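You operate a simulated robot arm through the tools that you are given. There is no shell and no other tool. Be economical: measure what you need, move in short steps, check, and stop when the job is done.

You are at the controls of a simulated robot arm. One attempt, no reset.

Task
Swap the pad's low battery pack for the charged one.
Fine: the low one goes in the purple holder; close the latch on the new one.

Only the result counts: the job must be done as asked and must still hold three seconds after the hand-in. Knocking over, shifting, dropping, spilling or breaking anything else fails it.

Robot
A 7-joint arm with a two-finger parallel gripper, fixed in place. Base frame: the origin is at the foot of the arm, x ahead of it, y to its left, z up; the work surface is at about z = 0.822. Units: m, degrees, N and s.
With the tool pointing down near the work surface it reaches from about 0.3 to 0.7 m from the base axis. Its first joint turns from -66.0 to 66.0 degrees. Payload 1.57 kg.
Tool frame: the origin (TCP) lies between the finger pads and is the grasp point; the fingertips stand 0.03 m ahead of it; z points along the fingers, y is the line along which they close. Largest opening 0.11 m; finger width 0.024, thickness 0.012; the body of the gripper, 0.048 by 0.112 m, starts 0.078 m behind the TCP.
Orientation is told as [roll, pitch, yaw] about the base's x, y, z axes, in that order, counted from this pose: with the fingers straight down and closing along the base's y, the tool's x points along the base's -x, its y along +y and its z along -z.

Tools
- The arm moves only by the tool send_rows. Its argument "deltas" is a list of rows, each a list of 3 entries, a list of its own where there are three numbers: the gripper command, from -1 (fully open) to 1 (shut), values between in proportion, then the shift along the tool's x, y, z in m, then the turn, a rotation vector about the tool's x, y, z in degrees. In form: [[hand, [x, y, z], [wx, wy, wz]], ...]. A call has 1 to 8 rows; each row is the pose to reach, as a shift and turn from the pose commanded when the call began, along the tool's axes at that moment. Rows are played at 5 a second. More than 0.05 m and 8.6 degrees between two rows, or a gripper value outside its range, and nothing of the call is played. Where a pose cannot be reached the arm comes as near as it can. A force on the tool above 90 N (or 10 N above the force at the start of the call, whichever is more), or a blocked arm, ends the call early, and 0.2 s more pass. Each finger travels about 0.108 m/s and halts on what it meets, pressing with about 29 N; the grip force reading is that of the motor and also rises with nothing between the fingers. The clock runs only during rows and for 0.2 s after the last one: add rows that repeat a pose to give the fingers time. It gives the time, the measured TCP pose, the force on the tool (base axes), the opening and the grip force at its end, in the units of the frame above (readings bear some noise), with the torque about the TCP (base axes, N m) and any sound that the robot's microphone picked up.
- Cameras (640 x 400 px; columns grow to the right, rows downward): "scene" is fixed at [0.1305, -0.3721, 1.4077]; the picture's right is [0.98, -0.21, 0.00], its down [-0.12, -0.53, -0.84] and it looks along [0.18, 0.82, -0.54] (base axes); focal length 337 px, centre (320, 200). "wrist" rides on the gripper at [0.07, 0.016, -0.141] in the tool frame; the picture's right is [-0.23, 0.97, 0.00], its down [-0.86, -0.20, -0.48] and it looks along [-0.47, -0.11, 0.88] (tool axes); focal length 222 px, centre (320, 200). There is no depth. A picture from a camera that has moved, and an enlarged one, comes with that camera's place and axes in the base frame and with its lens.
- camera(camera): a new picture of that camera. No time passes.
- enlarge(camera, box): a new picture of the part [left, top, right, bottom] of that camera's present view, enlarged. No time passes.
- job_done(): hands the job in; it is judged then, once.

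Work in short steps. Places have to be worked out from the pictures, the camera data and where the tool is seen: move nearer, look again, correct. Check each grasp and each placing, and mend what went wrong. You have 120 turns and 76 pictures in all, those below and enlarged ones among them. Open the gripper and draw the arm clear of the work before you hand the job in, unless the task says otherwise; then end with one line.

The tools are called after ">>>" by a JSON object that holds its "method" and its "body". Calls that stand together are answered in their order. send_rows: Moves the arm, as the interface text tells. Its arguments: {"type":"object","properties":{"deltas":{"type":"array","items":{"type":"array"}}},"required":["deltas"]} The other tools are called the same way: camera (camera) takes a picture; enlarge (camera, box) takes an enlarged picture of a part of a camera's view; job_done () hands the job in.

At the start:

```text
t: 0.0
position: [0.3217, 0.2424, 1.1033]
tcp_rot: [0.0, 0.0, 0.0]
wrist_force: [-0.2, 0.0, 0.0]
moment: [-0.03, -0.01, 0.01]
grip_width: 0.1099
grip_force: 0.1
```

scene: 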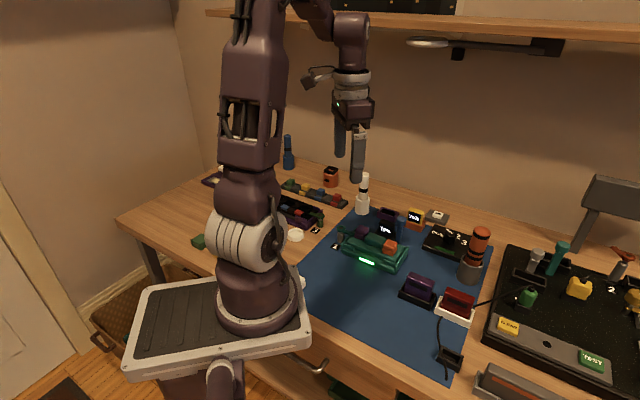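
wrist: 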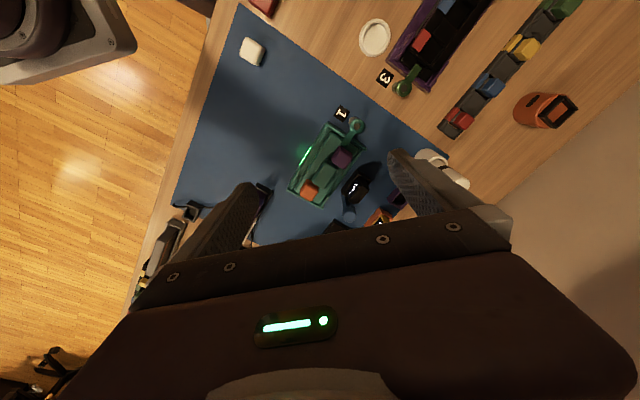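

I'll look closely at the work area first to identify the pad, packs, holder and latch.

>>> {"method": "enlarge", "body": {"camera": "scene", "box": [320, 190, 500, 340]}}

>>> {"method": "enlarge", "body": {"camera": "scene", "box": [180, 150, 380, 270]}}

>>> {"method": "enlarge", "body": {"camera": "wrist", "box": [220, 60, 460, 240]}}

```text
2.67 times, centred on (410, 265) of scene
camera zoom: at [0.1305, -0.3721, 1.4077], right [0.98, -0.21, 0.0], down [-0.12, -0.53, -0.84], along [0.18, 0.82, -0.54], focal length 898 px, centre (80, 27)
```

zoom: 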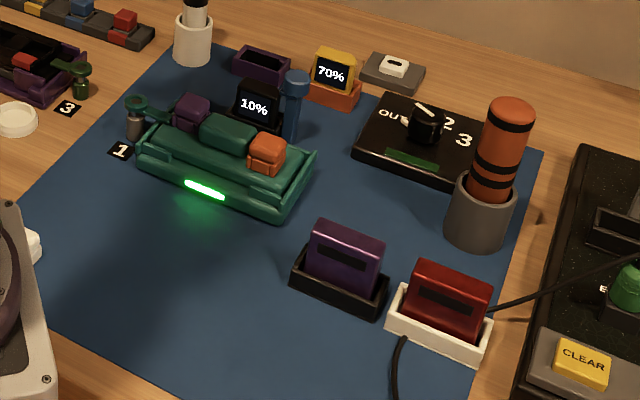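

```text
3.20 times, centred on (280, 210) of scene
camera zoom: at [0.1305, -0.3721, 1.4077], right [0.98, -0.21, 0.0], down [-0.12, -0.53, -0.84], along [0.18, 0.82, -0.54], focal length 1078 px, centre (448, 168)
```

zoom: 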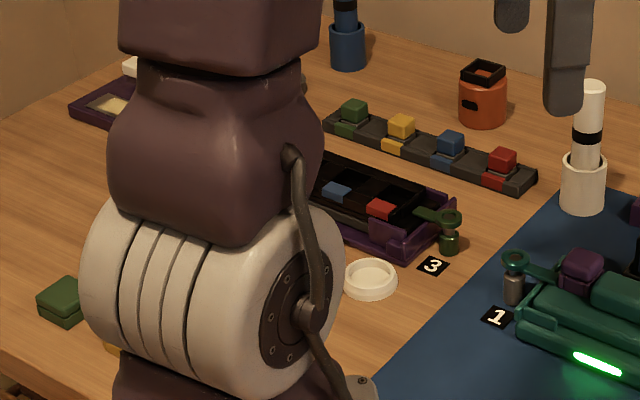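

```text
2.22 times, centred on (340, 150) of wrist
camera zoom: at [0.2538, 0.259, 1.244], right [0.23, 0.97, 0.0], down [0.86, -0.2, 0.48], along [0.47, -0.11, -0.88], focal length 494 px, centre (276, 311)
```

zoom: 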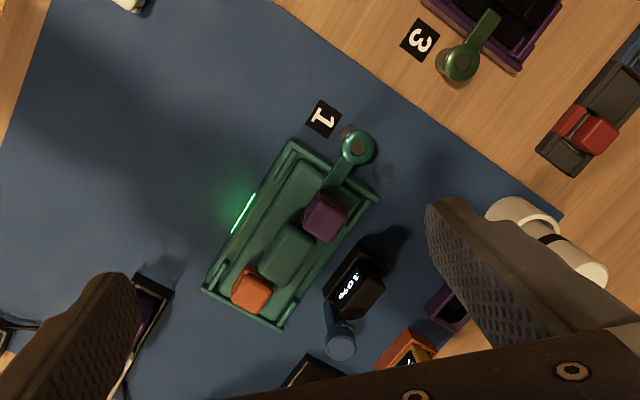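

The 10% pack, 70% pack and an empty purple holder look like the relevant items. I'll zoom in on them.

>>> {"method": "enlarge", "body": {"camera": "scene", "box": [370, 195, 450, 245]}}

>>> {"method": "enlarge", "body": {"camera": "scene", "box": [480, 230, 640, 390]}}

```text
8.00 times, centred on (410, 220) of scene
camera zoom: at [0.1305, -0.3721, 1.4077], right [0.98, -0.21, 0.0], down [-0.12, -0.53, -0.84], along [0.18, 0.82, -0.54], focal length 2694 px, centre (-400, 40)
```

zoom: 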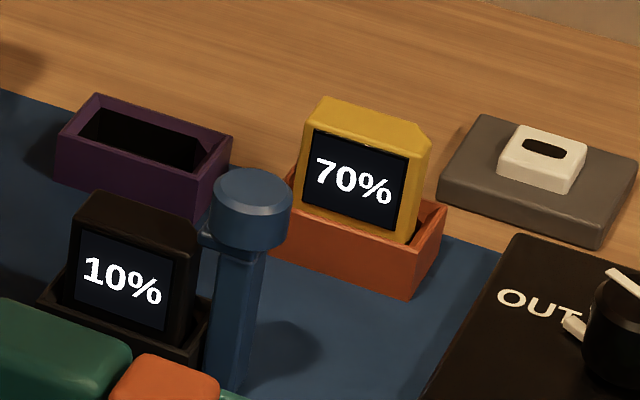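

```text
2.50 times, centred on (560, 310) of scene
camera zoom: at [0.1305, -0.3721, 1.4077], right [0.98, -0.21, 0.0], down [-0.12, -0.53, -0.84], along [0.18, 0.82, -0.54], focal length 842 px, centre (-280, -75)
```

zoom: 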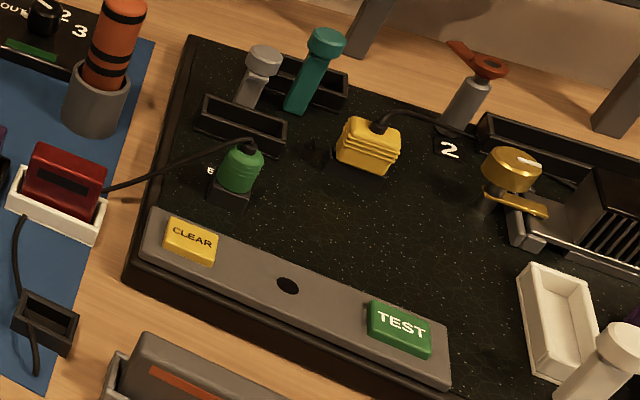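

I want a survey of the right-hand board and the parts hidden from the scene camera; I'll move the arm high to the right.

>>> {"method": "send_rows", "body": {"deltas": [[-1, [-0.015, -0.045, 0], [0, 0, 0]], [-1, [-0.03, -0.09, 0], [0, 0, 0]], [-1, [-0.045, -0.135, 0], [0, 0, 0]], [-1, [-0.06, -0.18, 0], [0, 0, 0]], [-1, [-0.08, -0.22, 0], [0, 0, 0]], [-1, [-0.1, -0.26, 0], [0, 0, 0]]]}}

>>> {"method": "camera", "body": {"camera": "wrist"}}

>>> {"method": "camera", "body": {"camera": "scene"}}

```text
t: 1.4
position: [0.4216, -0.0158, 1.1038]
tcp_rot: [-0.1, 0.0, 0.1]
wrist_force: [-0.3, -0.1, 1.2]
moment: [0.03, 0.03, -0.02]
grip_width: 0.1101
grip_force: 0.0
```

```text
68 pictures are left
camera wrist: at [0.3526, -0.0001, 1.2436], right [0.23, 0.97, 0.0], down [0.86, -0.2, 0.48], along [0.47, -0.11, -0.88], focal length 222 px, centre (320, 200)
```

wrist: 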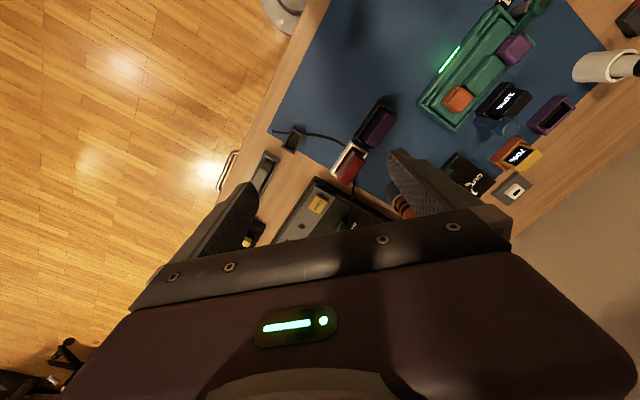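

```text
67 pictures are left
```

scene: 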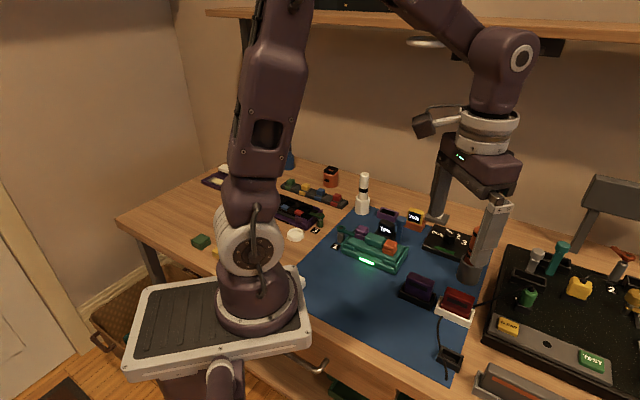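

The 10%/70% packs on the mat, the blue latch and the purple holder are all near (0.5, 0.3). I'll move the wrist camera closer there.

>>> {"method": "send_rows", "body": {"deltas": [[-1, [0.02, 0.045, 0], [0, 0, 0]], [-1, [0.04, 0.09, 0.01], [0, 0, 0]], [-1, [0.06, 0.135, 0.02], [0, 0, 0]], [-1, [0.07, 0.18, 0.03], [0, 0, 0]], [-1, [0.07, 0.225, 0.04], [0, 0, 0]], [-1, [0.07, 0.27, 0.06], [0, 0, 0]], [-1, [0.07, 0.315, 0.08], [0, 0, 0]]]}}

>>> {"method": "camera", "body": {"camera": "wrist"}}

```text
refused: row 2 steps farther than a row can; nothing moved
```

```text
66 pictures are left
camera wrist: at [0.3526, -0.0001, 1.2436], right [0.23, 0.97, 0.0], down [0.86, -0.2, 0.48], along [0.47, -0.11, -0.88], focal length 222 px, centre (320, 200)
```

wrist: 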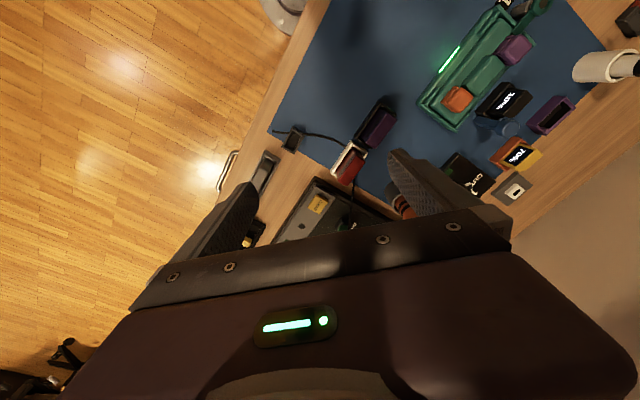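

The step was too long; I'll repeat with smaller steps.

>>> {"method": "send_rows", "body": {"deltas": [[-1, [0.012, 0.04, 0.01], [0, 0, 0]], [-1, [0.024, 0.08, 0.02], [0, 0, 0]], [-1, [0.036, 0.12, 0.03], [0, 0, 0]], [-1, [0.048, 0.16, 0.04], [0, 0, 0]], [-1, [0.06, 0.2, 0.05], [0, 0, 0]], [-1, [0.072, 0.24, 0.06], [0, 0, 0]], [-1, [0.084, 0.28, 0.07], [0, 0, 0]], [-1, [0.096, 0.31, 0.08], [0, 0, 0]]]}}

>>> {"method": "camera", "body": {"camera": "wrist"}}

```text
t: 3.2
position: [0.3279, 0.2938, 1.0247]
tcp_rot: [0.0, 0.0, 0.0]
wrist_force: [-0.1, 0.1, -0.2]
moment: [0.01, 0.01, -0.02]
grip_width: 0.1102
grip_force: 0.0
```

```text
65 pictures are left
camera wrist: at [0.2592, 0.3108, 1.1666], right [0.23, 0.97, 0.0], down [0.86, -0.2, 0.48], along [0.47, -0.11, -0.88], focal length 222 px, centre (320, 200)
```

wrist: 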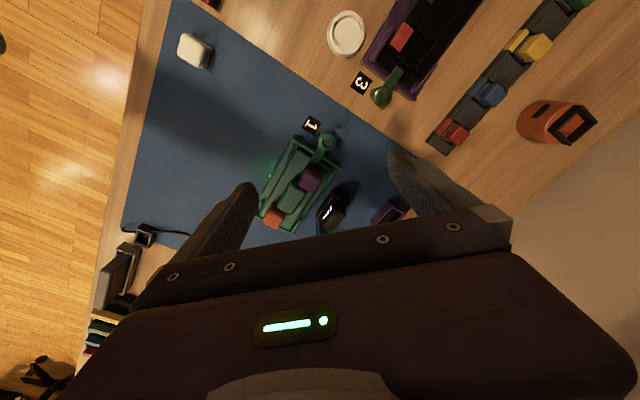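

I'll place the TCP above the packs with a -44° yaw, matching my estimate of the holders' orientation.

>>> {"method": "send_rows", "body": {"deltas": [[-1, [-0.025, 0.0, 0], [0, 0, 7.3]], [-1, [-0.05, 0.0, 0], [0, 0, 14.6]], [-1, [-0.075, 0.005, 0], [0, 0, 22]], [-1, [-0.1, 0.005, 0], [0, 0, 29.3]], [-1, [-0.125, 0.01, 0], [0, 0, 36.6]], [-1, [-0.15, 0.01, 0], [0, 0, 44]]]}}

>>> {"method": "camera", "body": {"camera": "wrist"}}

```text
t: 4.6
position: [0.4783, 0.3034, 1.0221]
tcp_rot: [0.0, 0.1, -44.2]
wrist_force: [-0.1, -0.6, 0.5]
moment: [0.0, 0.01, -0.02]
grip_width: 0.1097
grip_force: 0.1
```

```text
64 pictures are left
camera wrist: at [0.4398, 0.3635, 1.1631], right [0.84, 0.54, 0.0], down [0.48, -0.74, 0.48], along [0.26, -0.4, -0.88], focal length 222 px, centre (320, 200)
```

wrist: 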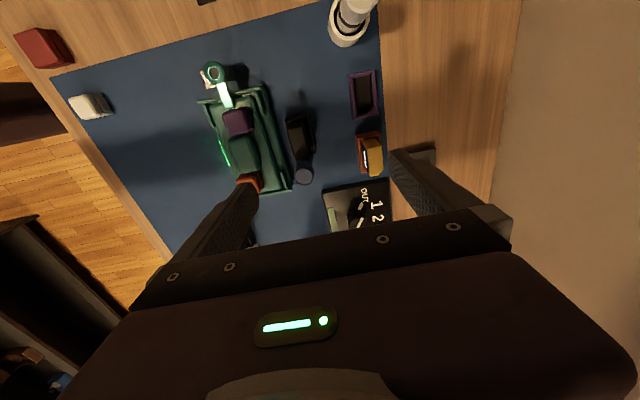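

>>> {"method": "enlarge", "body": {"camera": "wrist", "box": [270, 60, 400, 240]}}

>>> {"method": "enlarge", "body": {"camera": "scene", "box": [370, 195, 450, 245]}}

```text
2.22 times, centred on (335, 150) of wrist
camera zoom: at [0.4398, 0.3635, 1.1631], right [0.84, 0.54, 0.0], down [0.48, -0.74, 0.48], along [0.26, -0.4, -0.88], focal length 494 px, centre (287, 311)
```

zoom: 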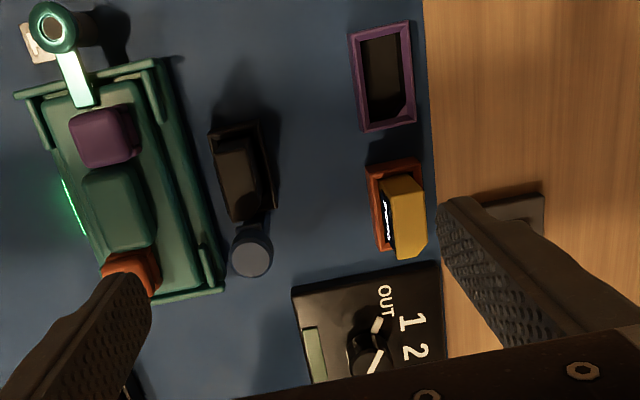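

```text
8.00 times, centred on (410, 220) of scene
camera zoom: at [0.1305, -0.3721, 1.4077], right [0.98, -0.21, 0.0], down [-0.12, -0.53, -0.84], along [0.18, 0.82, -0.54], focal length 2694 px, centre (-400, 40)
```

zoom: 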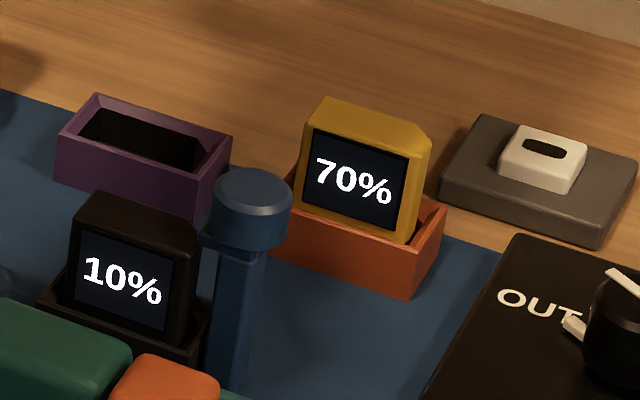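

Layout is clear: 10% at ≈(0.455,0.29), 70% at ≈(0.55,0.32), purple holder at ≈(0.495,0.375), all at ≈-45°. I'll examine the latch closely.

>>> {"method": "enlarge", "body": {"camera": "wrist", "box": [260, 100, 330, 195]}}

>>> {"method": "enlarge", "body": {"camera": "scene", "box": [372, 212, 412, 247]}}

```text
4.21 times, centred on (295, 148) of wrist
camera zoom: at [0.4398, 0.3635, 1.1631], right [0.84, 0.54, 0.0], down [0.48, -0.74, 0.48], along [0.26, -0.4, -0.88], focal length 935 px, centre (425, 421)
```

zoom: 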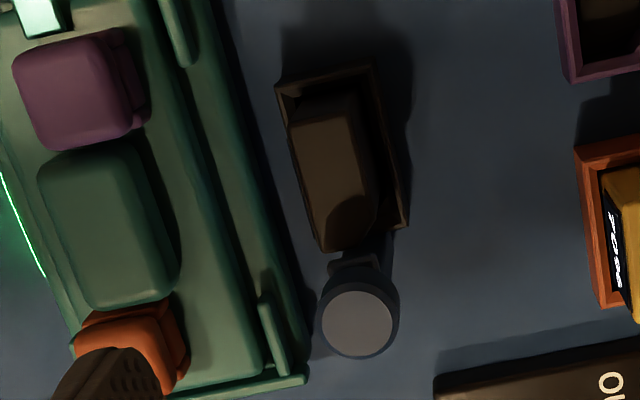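

```text
11.43 times, centred on (392, 230) of scene
camera zoom: at [0.1305, -0.3721, 1.4077], right [0.98, -0.21, 0.0], down [-0.12, -0.53, -0.84], along [0.18, 0.82, -0.54], focal length 3849 px, centre (-503, -137)
```

zoom: 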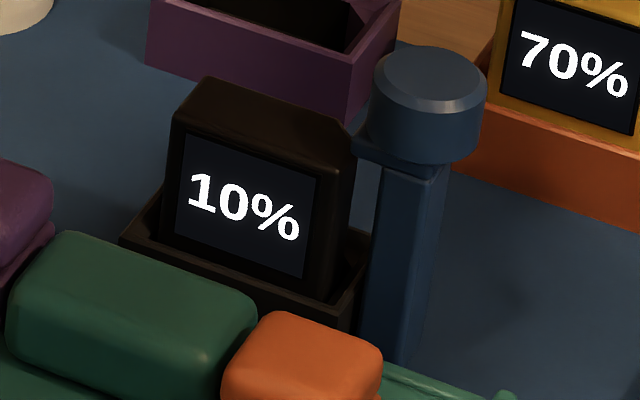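

The blue latch's tongue state is unclear; I'll turn the yaw to +46° so the wrist camera views from the front, where I can tilt for a lower look.

>>> {"method": "send_rows", "body": {"deltas": [[-1, [0, 0, 0], [0, 0, -8.2]], [-1, [0, 0, 0], [0, 0, -16.4]], [-1, [0, 0, 0], [0, 0, -24.6]], [-1, [0, 0, 0], [0, 0, -32.8]], [-1, [0, 0, 0], [0, 0, -41]], [-1, [0, 0, 0], [0, 0, -49.2]], [-1, [0, 0, 0], [0, 0, -57.4]], [-1, [0, 0, 0], [0, 0, -65.6]]]}}

>>> {"method": "send_rows", "body": {"deltas": [[-1, [0, 0, 0], [0, 0, -8.2]], [-1, [0, 0, 0], [0, 0, -16.4]], [-1, [0, 0, 0], [0, 0, -24.6]], [-1, [0.02, 0, 0], [0, -8, -24.6]], [-1, [0.04, 0, 0], [0, -16, -24.6]]]}}

>>> {"method": "camera", "body": {"camera": "wrist"}}

```text
t: 6.4
position: [0.4781, 0.3015, 1.0226]
tcp_rot: [0.0, 0.1, 21.8]
wrist_force: [0.5, 0.2, 0.0]
moment: [0.02, -0.01, 0.03]
grip_width: 0.1099
grip_force: 0.1
```

```text
t: 7.6
position: [0.4405, 0.289, 1.0232]
tcp_rot: [-3.6, -15.6, 47.0]
wrist_force: [-0.4, 0.5, 0.1]
moment: [-0.01, -0.01, 0.05]
grip_width: 0.1101
grip_force: 0.0
```

```text
59 pictures are left
camera wrist: at [0.3515, 0.2298, 1.1392], right [-0.55, 0.84, 0.0], down [0.6, 0.39, 0.7], along [0.58, 0.39, -0.71], focal length 222 px, centre (320, 200)
```

wrist: 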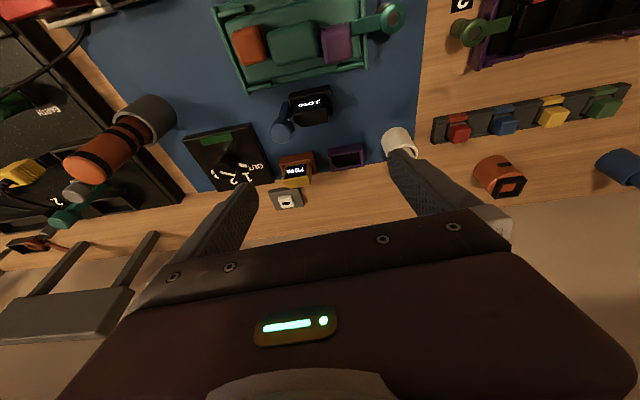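

>>> {"method": "enlarge", "body": {"camera": "wrist", "box": [255, 75, 345, 145]}}

```text
5.71 times, centred on (300, 110) of wrist
camera zoom: at [0.3515, 0.2298, 1.1392], right [-0.55, 0.84, 0.0], down [0.6, 0.39, 0.7], along [0.58, 0.39, -0.71], focal length 1269 px, centre (434, 714)
```

zoom: 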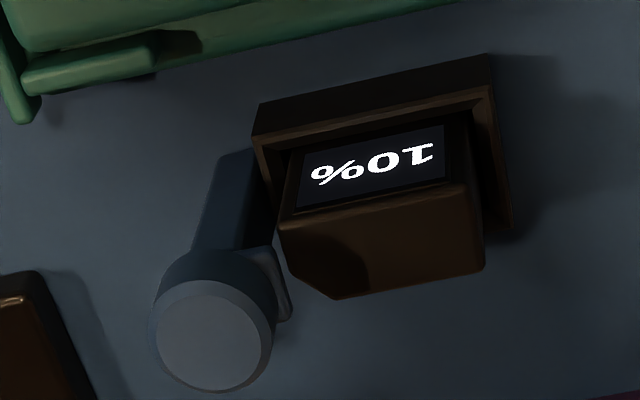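

The tongue isn't clearly over the pack. I'll tilt further for a near-horizontal look.

>>> {"method": "send_rows", "body": {"deltas": [[-1, [0.01, 0, 0.005], [0, -8, 0]], [-1, [0.02, 0, 0.01], [0, -16, 0]], [-1, [0.03, 0, 0.015], [0, -24, 0]], [-1, [0.04, 0, 0.02], [0, -31, 0]]]}}

>>> {"method": "camera", "body": {"camera": "wrist"}}

```text
t: 8.6
position: [0.4187, 0.2649, 0.9909]
tcp_rot: [-5.0, -46.4, 49.6]
wrist_force: [0.1, -0.6, -0.3]
moment: [0.02, 0.01, -0.02]
grip_width: 0.11
grip_force: 0.1
```

```text
57 pictures are left
camera wrist: at [0.3001, 0.1691, 1.0372], right [-0.6, 0.8, 0.11], down [0.27, 0.07, 0.96], along [0.76, 0.6, -0.26], focal length 222 px, centre (320, 200)
```

wrist: 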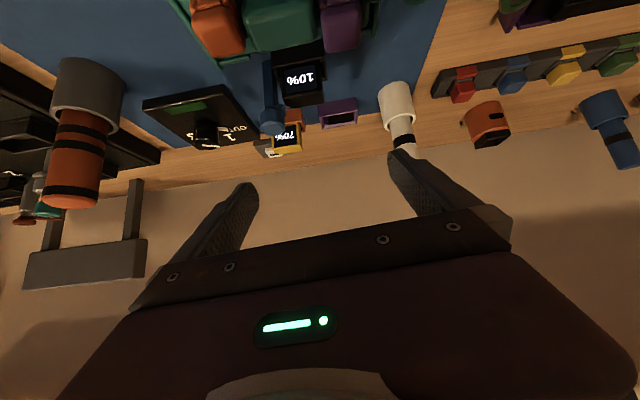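

>>> {"method": "enlarge", "body": {"camera": "wrist", "box": [245, 35, 345, 165]}}

```text
3.08 times, centred on (295, 100) of wrist
camera zoom: at [0.3001, 0.1691, 1.0372], right [-0.6, 0.8, 0.11], down [0.27, 0.07, 0.96], along [0.76, 0.6, -0.26], focal length 684 px, centre (397, 508)
```

zoom: 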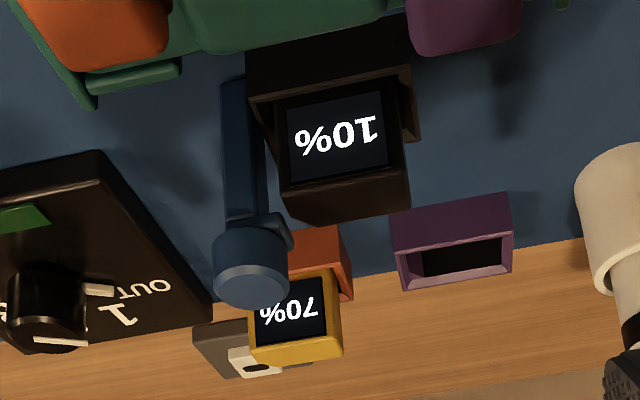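

Pack top z≈0.882, cap top ≈0.905 at (0.479,0.263). I zoom right onto the cap/tongue.

>>> {"method": "enlarge", "body": {"camera": "wrist", "box": [262, 85, 310, 140]}}

>>> {"method": "enlarge", "body": {"camera": "scene", "box": [388, 212, 408, 232]}}

```text
7.27 times, centred on (286, 112) of wrist
camera zoom: at [0.3001, 0.1691, 1.0372], right [-0.6, 0.8, 0.11], down [0.27, 0.07, 0.96], along [0.76, 0.6, -0.26], focal length 1615 px, centre (567, 836)
```

zoom: 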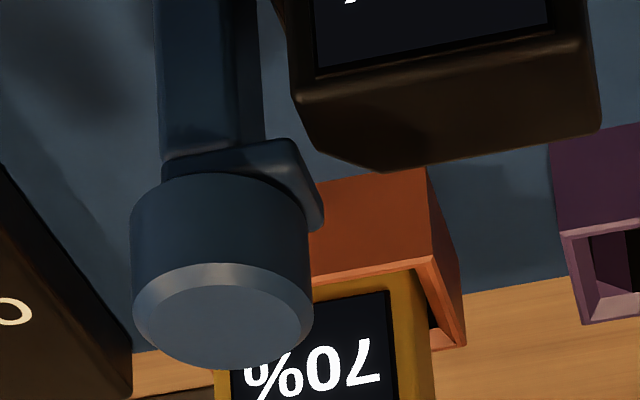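

```text
16.00 times, centred on (398, 222) of scene
camera zoom: at [0.1304, -0.3721, 1.4077], right [0.98, -0.21, 0.0], down [-0.12, -0.53, -0.84], along [0.18, 0.82, -0.54], focal length 5388 px, centre (-928, -152)
```

zoom: 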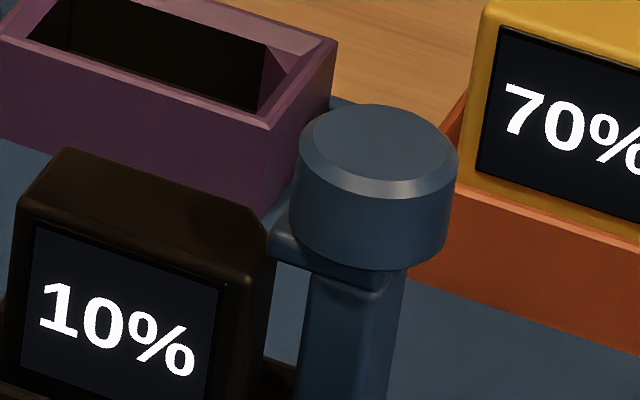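

The plate under the cap appears small and not over the pack. Similar posts stand on the right board; I'll compare them to understand the mechanism.

>>> {"method": "enlarge", "body": {"camera": "scene", "box": [505, 230, 585, 290]}}

>>> {"method": "enlarge", "body": {"camera": "scene", "box": [395, 250, 500, 375]}}

```text
6.67 times, centred on (545, 260) of scene
camera zoom: at [0.1304, -0.3721, 1.4077], right [0.98, -0.21, 0.0], down [-0.12, -0.53, -0.84], along [0.18, 0.82, -0.54], focal length 2245 px, centre (-1180, -200)
```

zoom: 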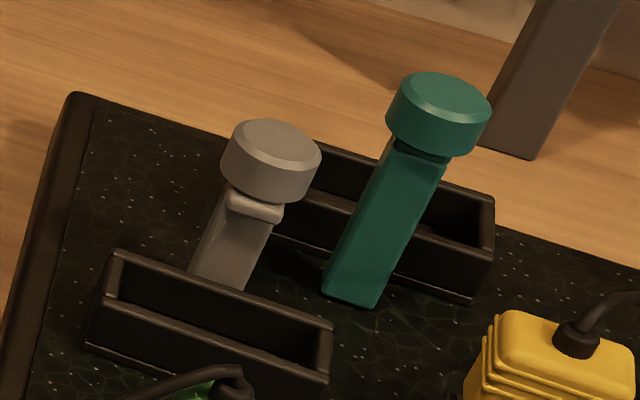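

```text
3.20 times, centred on (448, 312) of scene
camera zoom: at [0.1304, -0.3721, 1.4077], right [0.98, -0.21, 0.0], down [-0.12, -0.53, -0.84], along [0.18, 0.82, -0.54], focal length 1078 px, centre (-88, -160)
```

zoom: 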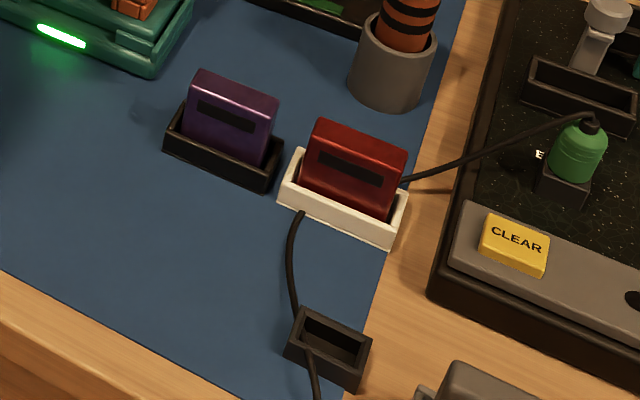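

Zoom on the base of the blue post and the holder, to see how the latch moves.

>>> {"method": "enlarge", "body": {"camera": "wrist", "box": [250, 40, 330, 100]}}

```text
6.67 times, centred on (290, 70) of wrist
camera zoom: at [0.3001, 0.1691, 1.0372], right [-0.6, 0.8, 0.11], down [0.27, 0.07, 0.96], along [0.76, 0.6, -0.26], focal length 1481 px, centre (520, 1067)
```

zoom: 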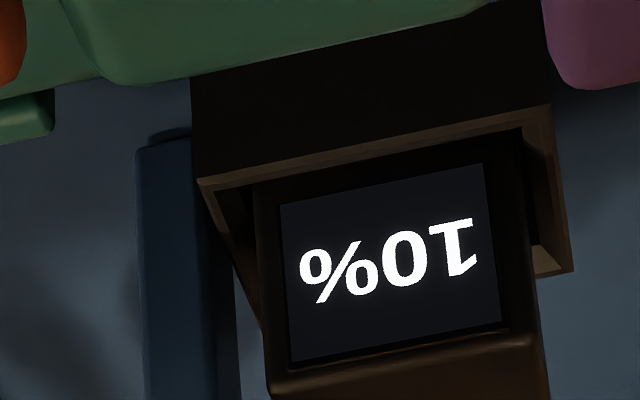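

Tongue doesn't overlap the pack (gap of several mm), so the latch looks open; the pack should be gripped across its thin side (yaw −45°). Restoring vertical tool first.

>>> {"method": "send_rows", "body": {"deltas": [[-1, [-0.005, 0, -0.005], [0, 8, 0]], [-1, [-0.01, 0, -0.01], [0, 16, 0]], [-1, [-0.015, 0, -0.015], [0, 24, 0]], [-1, [-0.02, 0, -0.02], [0, 32, 0]], [-1, [-0.022, 0, -0.02], [0, 40, 0]], [-1, [-0.022, 0, -0.02], [0, 47, 0]]]}}

>>> {"method": "send_rows", "body": {"deltas": [[-1, [0, 0, 0], [0, 0, 8.3]], [-1, [0, 0, 0], [0, 0, 16.6]], [-1, [0, 0, 0], [0, 0, 24.9]], [-1, [0, 0, 0], [0, 0, 33.2]], [-1, [0, 0, 0], [0, 0, 41.5]], [-1, [0, 0, 0], [0, 0, 49.8]], [-1, [0, 0, 0], [0, 0, 58.1]], [-1, [0, 0, 0], [0, 0, 66.4]]]}}

>>> {"method": "send_rows", "body": {"deltas": [[-1, [0, 0, 0], [0, 0, 8.3]], [-1, [0, 0, 0], [0, 0, 16.6]], [-1, [0, 0, 0], [0, 0, 24.6]]]}}

```text
t: 10.0
position: [0.4178, 0.2646, 1.0235]
tcp_rot: [-3.3, 0.6, 45.9]
wrist_force: [-1.2, 0.1, 0.6]
moment: [0.01, 0.01, 0.02]
grip_width: 0.1101
grip_force: 0.0
```

```text
t: 11.8
position: [0.4174, 0.2652, 1.0214]
tcp_rot: [-1.8, -2.9, -20.6]
wrist_force: [0.5, -0.7, 0.7]
moment: [0.02, -0.04, -0.01]
grip_width: 0.11
grip_force: 0.1
```

```text
t: 12.6
position: [0.4174, 0.2644, 1.0216]
tcp_rot: [-0.3, -3.4, -45.3]
wrist_force: [0.0, 0.3, -0.3]
moment: [0.0, -0.02, 0.01]
grip_width: 0.11
grip_force: 0.0
```

Correct the residual tilt and centre over the 10% pack.

>>> {"method": "send_rows", "body": {"deltas": [[-1, [-0.004, 0.019, 0.0], [-0.3, 3.4, 0]], [-1, [-0.008, 0.0375, 0.01], [-0.3, 3.4, 0]], [-1, [-0.008, 0.0375, 0.02], [-0.3, 3.4, 0]]]}}

>>> {"method": "enlarge", "body": {"camera": "wrist", "box": [240, 40, 432, 160]}}

>>> {"method": "enlarge", "body": {"camera": "wrist", "box": [290, 80, 370, 160]}}

```text
t: 13.4
position: [0.4498, 0.2844, 1.0027]
tcp_rot: [-0.2, 0.0, -45.1]
wrist_force: [-0.1, -0.6, 0.7]
moment: [0.03, -0.03, 0.04]
grip_width: 0.11
grip_force: 0.0
```

```text
3.33 times, centred on (336, 100) of wrist
camera zoom: at [0.4128, 0.3459, 1.1446], right [0.85, 0.53, 0.0], down [0.46, -0.75, 0.48], along [0.25, -0.41, -0.88], focal length 740 px, centre (267, 533)
```

zoom: 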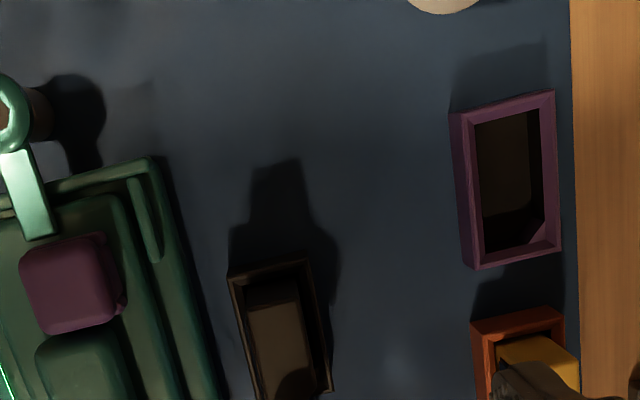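

```text
5.00 times, centred on (330, 120) of wrist
camera zoom: at [0.4128, 0.3459, 1.1446], right [0.85, 0.53, 0.0], down [0.46, -0.75, 0.48], along [0.25, -0.41, -0.88], focal length 1111 px, centre (270, 600)
```

zoom: 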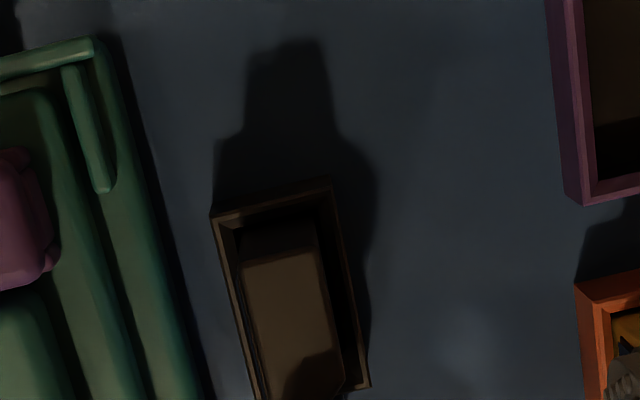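

Holder centre works out at u≈0.119, v≈0.526 (≈(0.456,0.288)). I'll pre-close to ~40 mm and descend part-way above the pack, then check.

>>> {"method": "send_rows", "body": {"deltas": [[0.27, [-0.0015, 0.007, 0.0], [0, 0, 0]], [0.27, [-0.0015, 0.007, 0.03], [0, 0, 0]], [0.27, [-0.0015, 0.007, 0.06], [0, 0, 0]], [0.27, [-0.0015, 0.007, 0.08], [0, 0, 0]]]}}

>>> {"method": "enlarge", "body": {"camera": "wrist", "box": [220, 80, 420, 260]}}

>>> {"method": "enlarge", "body": {"camera": "scene", "box": [345, 180, 445, 260]}}

```text
t: 14.4
position: [0.4565, 0.2874, 0.9216]
tcp_rot: [-0.1, 0.0, -45.0]
wrist_force: [-0.5, -0.6, 0.5]
moment: [0.0, 0.0, 0.02]
grip_width: 0.0402
grip_force: 0.0
```

```text
2.22 times, centred on (320, 170) of wrist
camera zoom: at [0.4185, 0.3489, 1.0635], right [0.85, 0.53, 0.0], down [0.46, -0.75, 0.48], along [0.25, -0.41, -0.88], focal length 494 px, centre (320, 267)
```

zoom: 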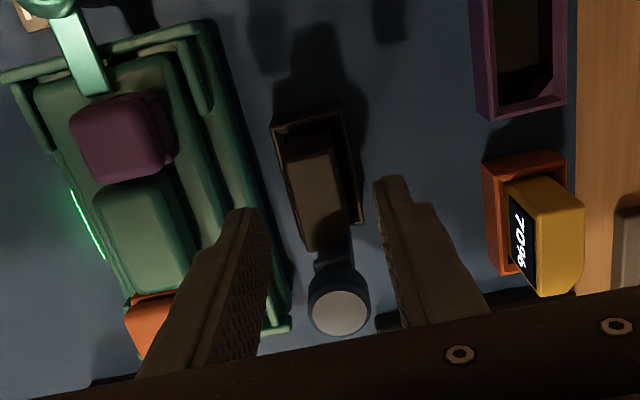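

```text
5.00 times, centred on (395, 220) of scene
camera zoom: at [0.1305, -0.3721, 1.4077], right [0.98, -0.21, 0.0], down [-0.12, -0.53, -0.84], along [0.18, 0.82, -0.54], focal length 1684 px, centre (-55, 100)
```

zoom: 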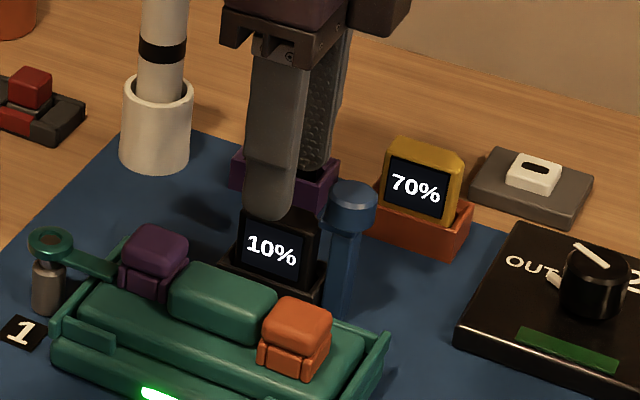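

Fingers straddle the pack well. Descend to TCP z≈0.887 in small steps.

>>> {"method": "send_rows", "body": {"deltas": [[0.27, [0, 0, 0.012], [0, 0, 0]], [0.27, [0, 0, 0.024], [0, 0, 0]], [0.27, [0, 0, 0.035], [0, 0, 0]]]}}

>>> {"method": "enlarge", "body": {"camera": "wrist", "box": [220, 80, 420, 260]}}

>>> {"method": "enlarge", "body": {"camera": "scene", "box": [345, 195, 425, 255]}}

```text
t: 15.2
position: [0.4567, 0.2883, 0.8865]
tcp_rot: [-0.2, 0.1, -45.2]
wrist_force: [0.4, 0.1, 0.8]
moment: [0.0, 0.0, -0.01]
grip_width: 0.04
grip_force: 0.1
```

```text
2.22 times, centred on (320, 170) of wrist
camera zoom: at [0.4189, 0.35, 1.0281], right [0.85, 0.53, 0.0], down [0.46, -0.75, 0.48], along [0.25, -0.41, -0.88], focal length 494 px, centre (320, 267)
```

zoom: 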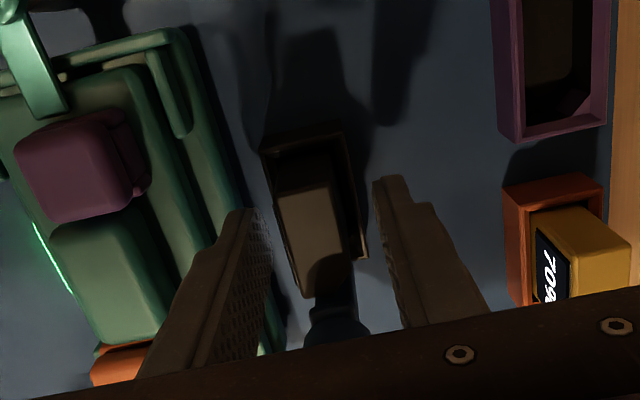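

```text
6.67 times, centred on (385, 225) of scene
camera zoom: at [0.1305, -0.3721, 1.4077], right [0.98, -0.21, 0.0], down [-0.12, -0.53, -0.84], along [0.18, 0.82, -0.54], focal length 2245 px, centre (-113, 33)
```

zoom: 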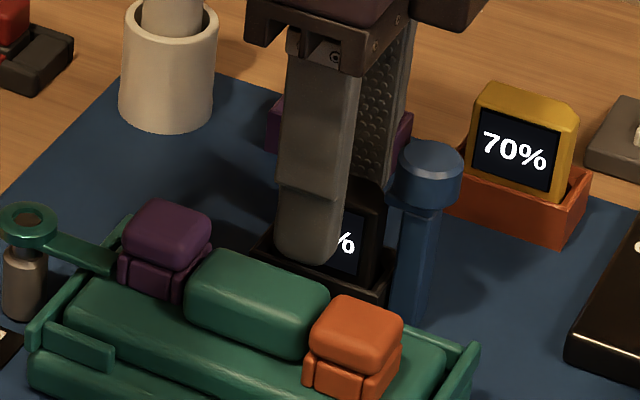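

Good placement. Close on the pack.

>>> {"method": "send_rows", "body": {"deltas": [[0.6, [-0.002, 0, 0], [0, 0, 0]], [1, [-0.002, 0, 0], [0, 0, 0]], [1, [-0.002, 0, 0], [0, 0, 0]], [1, [-0.002, 0, 0], [0, 0, 0]]]}}

```text
t: 16.2
position: [0.4562, 0.287, 0.8879]
tcp_rot: [-0.1, 0.1, -45.1]
wrist_force: [0.0, -0.3, -0.3]
moment: [-0.01, 0.01, -0.04]
grip_width: 0.0189
grip_force: 28.6
```

Gripped at 18.9 mm. I lift 10 mm first to check that the latch doesn't hold it.

>>> {"method": "send_rows", "body": {"deltas": [[1, [0, 0, -0.004], [0, 0, 0]], [1, [0, 0, -0.008], [0, 0, 0]], [1, [0, 0, -0.012], [0, 0, 0]]]}}

>>> {"method": "enlarge", "body": {"camera": "scene", "box": [345, 195, 425, 255]}}

```text
t: 17.0
position: [0.4575, 0.2861, 0.8982]
tcp_rot: [-0.4, 0.0, -45.1]
wrist_force: [-0.5, -4.7, -25.6]
moment: [0.14, 0.16, -0.03]
grip_width: 0.0193
grip_force: 29.0
```

```text
6.67 times, centred on (385, 225) of scene
camera zoom: at [0.1308, -0.372, 1.4077], right [0.98, -0.21, 0.0], down [-0.12, -0.53, -0.84], along [0.18, 0.82, -0.54], focal length 2245 px, centre (-113, 33)
```

zoom: 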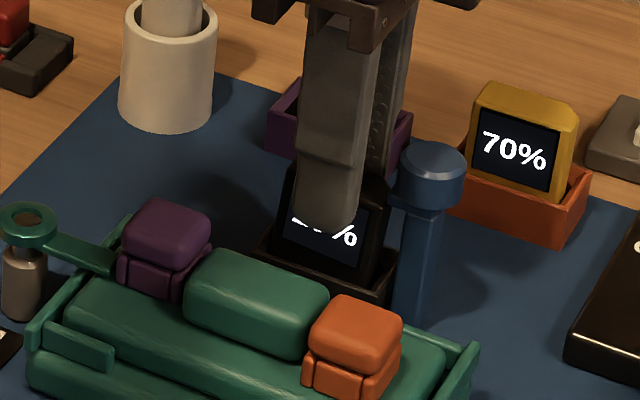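

25 N of resistance: the tongue does hold the right end of the pack — latch is closed. I put it back down and release.

>>> {"method": "send_rows", "body": {"deltas": [[1, [0, 0, 0.006], [0, 0, 0]], [1, [0, 0, 0.012], [0, 0, 0]], [0.7, [0, 0, 0.012], [0, 0, 0]], [0.27, [0, 0, 0.012], [0, 0, 0]], [0.27, [0, 0, 0.012], [0, 0, 0]]]}}

>>> {"method": "enlarge", "body": {"camera": "scene", "box": [345, 195, 425, 255]}}

```text
t: 18.2
position: [0.4584, 0.287, 0.8851]
tcp_rot: [-0.1, 0.0, -45.0]
wrist_force: [-0.5, 0.3, -0.3]
moment: [-0.01, 0.03, 0.01]
grip_width: 0.04
grip_force: 0.0
```

```text
6.67 times, centred on (385, 225) of scene
camera zoom: at [0.1305, -0.3721, 1.4077], right [0.98, -0.21, 0.0], down [-0.12, -0.53, -0.84], along [0.18, 0.82, -0.54], focal length 2245 px, centre (-113, 33)
```

zoom: 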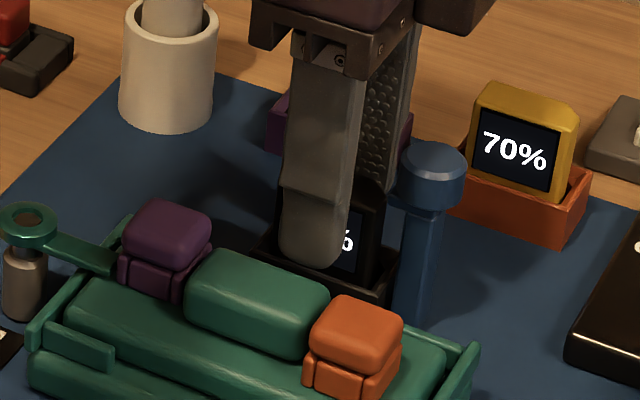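

Pack is reseated and released. I rise and move so the camera sits right above the latch for a plan view.

>>> {"method": "send_rows", "body": {"deltas": [[0.27, [0.001, 0, -0.04], [0, 0, 0]], [0.27, [0.001, 0, -0.08], [0, 0, 0]], [0, [-0.02, 0, -0.11], [0, 0, 0]], [-0.2, [-0.06, 0, -0.12], [0, 0, 0]], [-0.2, [-0.09, 0, -0.12], [0, 0, 0]]]}}

>>> {"method": "enlarge", "body": {"camera": "wrist", "box": [270, 0, 370, 100]}}

```text
t: 19.4
position: [0.5203, 0.2239, 1.007]
tcp_rot: [-0.1, 0.0, -45.2]
wrist_force: [-1.4, -0.7, 0.6]
moment: [-0.01, 0.03, -0.01]
grip_width: 0.0659
grip_force: 0.1
```

```text
4.00 times, centred on (320, 50) of wrist
camera zoom: at [0.483, 0.2853, 1.1493], right [0.85, 0.53, 0.0], down [0.46, -0.75, 0.48], along [0.25, -0.41, -0.88], focal length 888 px, centre (320, 800)
```

zoom: 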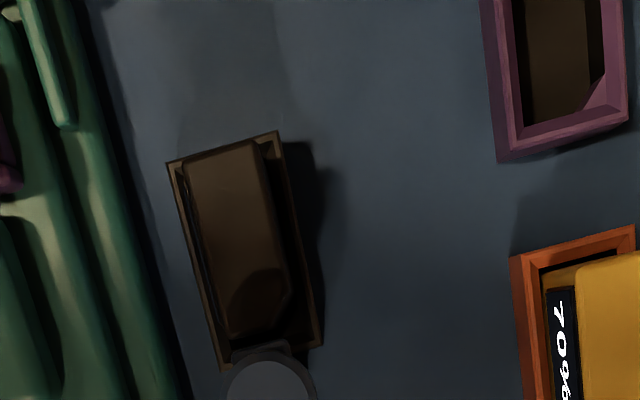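

>>> {"method": "enlarge", "body": {"camera": "wrist", "box": [285, 65, 365, 135]}}

```text
5.71 times, centred on (325, 100) of wrist
camera zoom: at [0.483, 0.2853, 1.1493], right [0.85, 0.53, 0.0], down [0.46, -0.75, 0.48], along [0.25, -0.41, -0.88], focal length 1269 px, centre (291, 771)
```

zoom: 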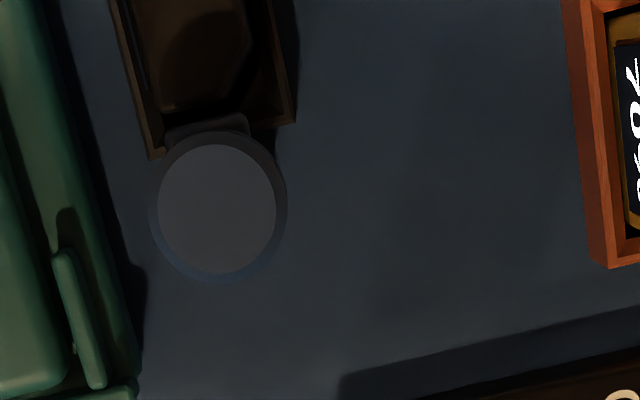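

Seen from above, the tongue points at the pack, i.e. closed. I'll grip the cap (≈u 0.155, v 0.526) and gently test how it moves; first descend around it.

>>> {"method": "send_rows", "body": {"deltas": [[0.2, [0.03, 0, 0], [0, 0, 0]], [0.27, [0.0546, 0, 0.02], [0, 0, 0]], [0.27, [0.0546, 0, 0.05], [0, 0, 0]], [0.27, [0.0546, 0, 0.075], [0, 0, 0]]]}}

>>> {"method": "enlarge", "body": {"camera": "wrist", "box": [220, 80, 420, 260]}}

```text
t: 20.4
position: [0.4829, 0.2615, 0.9331]
tcp_rot: [-0.1, 0.0, -45.1]
wrist_force: [0.0, 1.1, -0.4]
moment: [0.0, 0.05, 0.01]
grip_width: 0.0402
grip_force: 0.0
```

```text
2.22 times, centred on (320, 170) of wrist
camera zoom: at [0.4449, 0.3238, 1.0746], right [0.85, 0.53, 0.0], down [0.46, -0.75, 0.48], along [0.25, -0.41, -0.88], focal length 494 px, centre (320, 267)
```

zoom: 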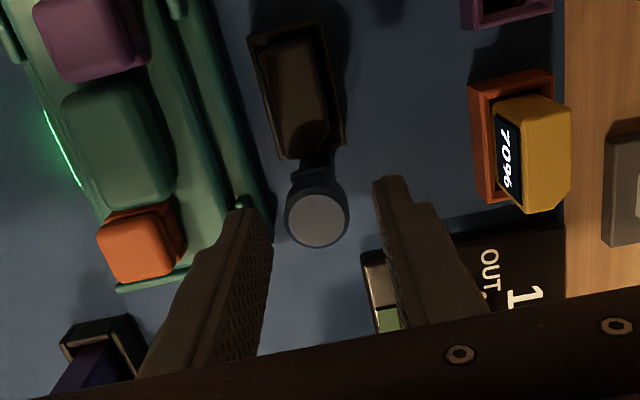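

Well centred. Descend and close on the cap.

>>> {"method": "send_rows", "body": {"deltas": [[0.27, [0, 0, 0.015], [0, 0, 0]], [0.27, [0, 0, 0.027], [0, 0, 0]], [0.5, [0, 0, 0.027], [0, 0, 0]], [0.65, [0, 0, 0.027], [0, 0, 0]], [0.7, [0, 0, 0.027], [0, 0, 0]], [0.7, [0, 0, 0.027], [0, 0, 0]]]}}

```text
t: 21.8
position: [0.4831, 0.2625, 0.9074]
tcp_rot: [-0.2, 0.0, -45.1]
wrist_force: [-9.2, -10.0, -3.9]
moment: [0.04, 0.04, -0.01]
grip_width: 0.028
grip_force: 6.6
```

The front finger pushes first; I shift ~2 mm toward −v to centre and let the grip settle.

>>> {"method": "send_rows", "body": {"deltas": [[0.7, [0, -0.001, 0], [0, 0, 0]], [0.7, [0, -0.002, 0], [0, 0, 0]], [0.75, [0, -0.002, 0], [0, 0, 0]], [0.75, [0, -0.002, 0], [0, 0, 0]]]}}

```text
t: 22.8
position: [0.4817, 0.2613, 0.9066]
tcp_rot: [0.0, 0.0, -45.1]
wrist_force: [-3.4, -3.1, 0.6]
moment: [0.05, -0.01, 0.02]
grip_width: 0.0245
grip_force: 36.8
```

Cap gripped (24.5 mm). Test a small twist and read the torque.

>>> {"method": "send_rows", "body": {"deltas": [[0.75, [0, -0.0005, 0], [0, 0, 4]], [0.75, [0, -0.0005, 0], [0, 0, 8]], [0.75, [0, -0.0005, 0], [0, 0, 8]]]}}

>>> {"method": "enlarge", "body": {"camera": "scene", "box": [360, 195, 440, 255]}}

```text
t: 23.6
position: [0.483, 0.2607, 0.9059]
tcp_rot: [0.0, 0.0, -53.1]
wrist_force: [0.9, 1.1, 4.5]
moment: [0.01, -0.03, -0.01]
grip_width: 0.0244
grip_force: 35.9
```

```text
6.67 times, centred on (400, 225) of scene
camera zoom: at [0.1304, -0.3721, 1.4077], right [0.98, -0.21, 0.0], down [-0.12, -0.53, -0.84], along [0.18, 0.82, -0.54], focal length 2245 px, centre (-213, 33)
```

zoom: 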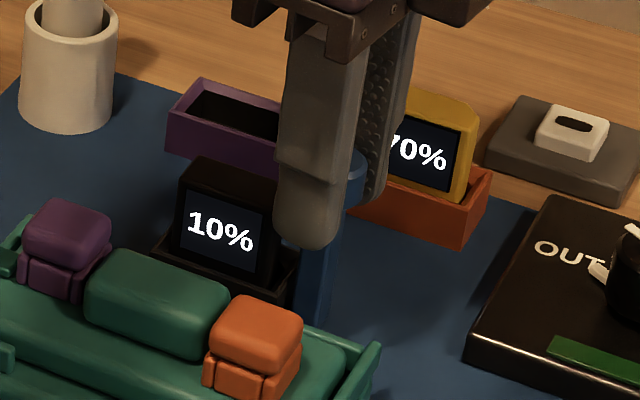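

No torque: the knob turns freely with the gripper, so it's a turn latch. I regrip 12 mm higher (to clear the pack) and continue turning clockwise.

>>> {"method": "send_rows", "body": {"deltas": [[0.4, [0, 0, 0], [0, 0, 0]], [0.4, [0, 0, -0.006], [0, 0, 0]], [0.4, [0, 0, -0.012], [0, 0, 0]], [0.6, [0, 0, -0.012], [0, 0, 0]], [0.75, [0, 0, -0.012], [0, 0, 0]], [0.75, [0, 0, -0.012], [0, 0, 0]]]}}

>>> {"method": "send_rows", "body": {"deltas": [[0.75, [0, 0, 0], [0, 0, 7]], [0.75, [0, 0, 0], [0, 0, 14]], [0.75, [0, 0, 0], [0, 0, 21]], [0.75, [0, 0, 0], [0, 0, 28]], [0.75, [0, 0, 0], [0, 0, 28]]]}}

>>> {"method": "enlarge", "body": {"camera": "wrist", "box": [260, 80, 420, 240]}}

```text
t: 25.0
position: [0.4816, 0.26, 0.9167]
tcp_rot: [0.0, 0.0, -53.1]
wrist_force: [8.9, 8.0, -1.2]
moment: [-0.09, -0.09, -0.1]
grip_width: 0.0245
grip_force: 36.5
```

```text
t: 26.2
position: [0.4814, 0.2591, 0.9183]
tcp_rot: [0.0, 0.0, -81.2]
wrist_force: [16.1, 14.5, -0.3]
moment: [0.04, -0.17, -0.1]
grip_width: 0.0247
grip_force: 36.1
```

```text
2.50 times, centred on (340, 160) of wrist
camera zoom: at [0.4873, 0.3322, 1.0589], right [1.0, -0.08, 0.0], down [-0.07, -0.88, 0.48], along [-0.04, -0.48, -0.88], focal length 555 px, centre (270, 300)
```

zoom: 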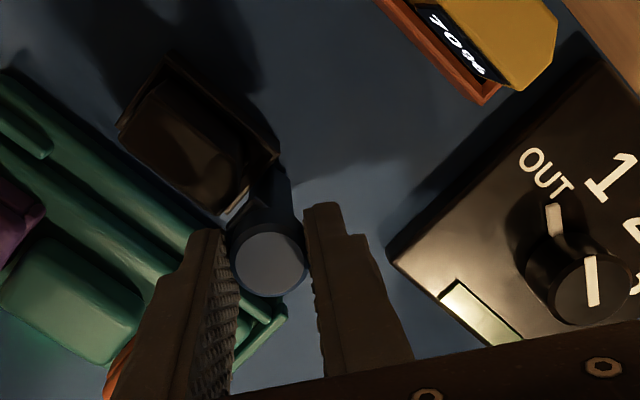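

The tongue turns with the knob (now pointing ~+y). I ease the side load by 1.5 mm and continue turning.

>>> {"method": "send_rows", "body": {"deltas": [[0.75, [0.0009, 0.0012, 0], [0, 0, 0]], [0.75, [0.0009, 0.0012, 0], [0, 0, 8]], [0.75, [0.0009, 0.0012, 0], [0, 0, 16]], [0.75, [0.0009, 0.0012, 0], [0, 0, 24]], [0.75, [0.0009, 0.0012, 0], [0, 0, 32]], [0.75, [0.0009, 0.0012, 0], [0, 0, 40]], [0.75, [0.0009, 0.0012, 0], [0, 0, 48]], [0.75, [0.0009, 0.0012, 0], [0, 0, 48]]]}}

>>> {"method": "camera", "body": {"camera": "wrist"}}

```text
t: 28.0
position: [0.482, 0.2612, 0.9175]
tcp_rot: [0.0, -0.2, -129.2]
wrist_force: [-1.3, 1.3, -1.1]
moment: [-0.31, -0.06, 0.06]
grip_width: 0.0247
grip_force: 36.5
```

```text
37 pictures are left
camera wrist: at [0.5392, 0.3052, 1.0589], right [0.61, -0.79, 0.0], down [-0.69, -0.54, 0.48], along [-0.38, -0.29, -0.88], focal length 222 px, centre (320, 200)
```

wrist: 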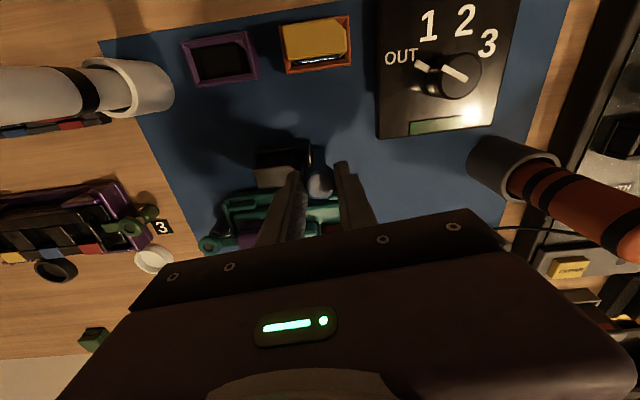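

>>> {"method": "enlarge", "body": {"camera": "wrist", "box": [240, 125, 370, 235]}}

```text
3.64 times, centred on (305, 180) of wrist
camera zoom: at [0.5392, 0.3052, 1.0589], right [0.61, -0.79, 0.0], down [-0.69, -0.54, 0.48], along [-0.38, -0.29, -0.88], focal length 808 px, centre (374, 273)
```

zoom: 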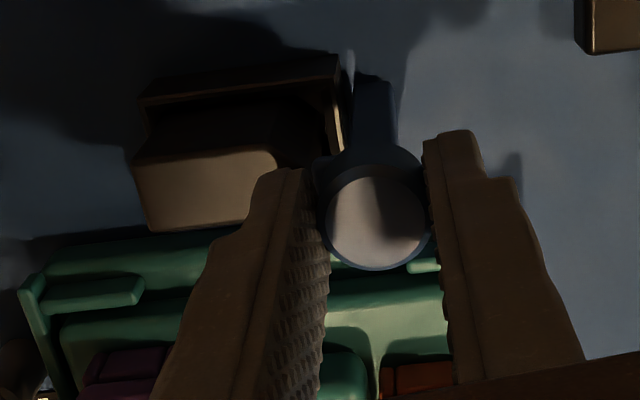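

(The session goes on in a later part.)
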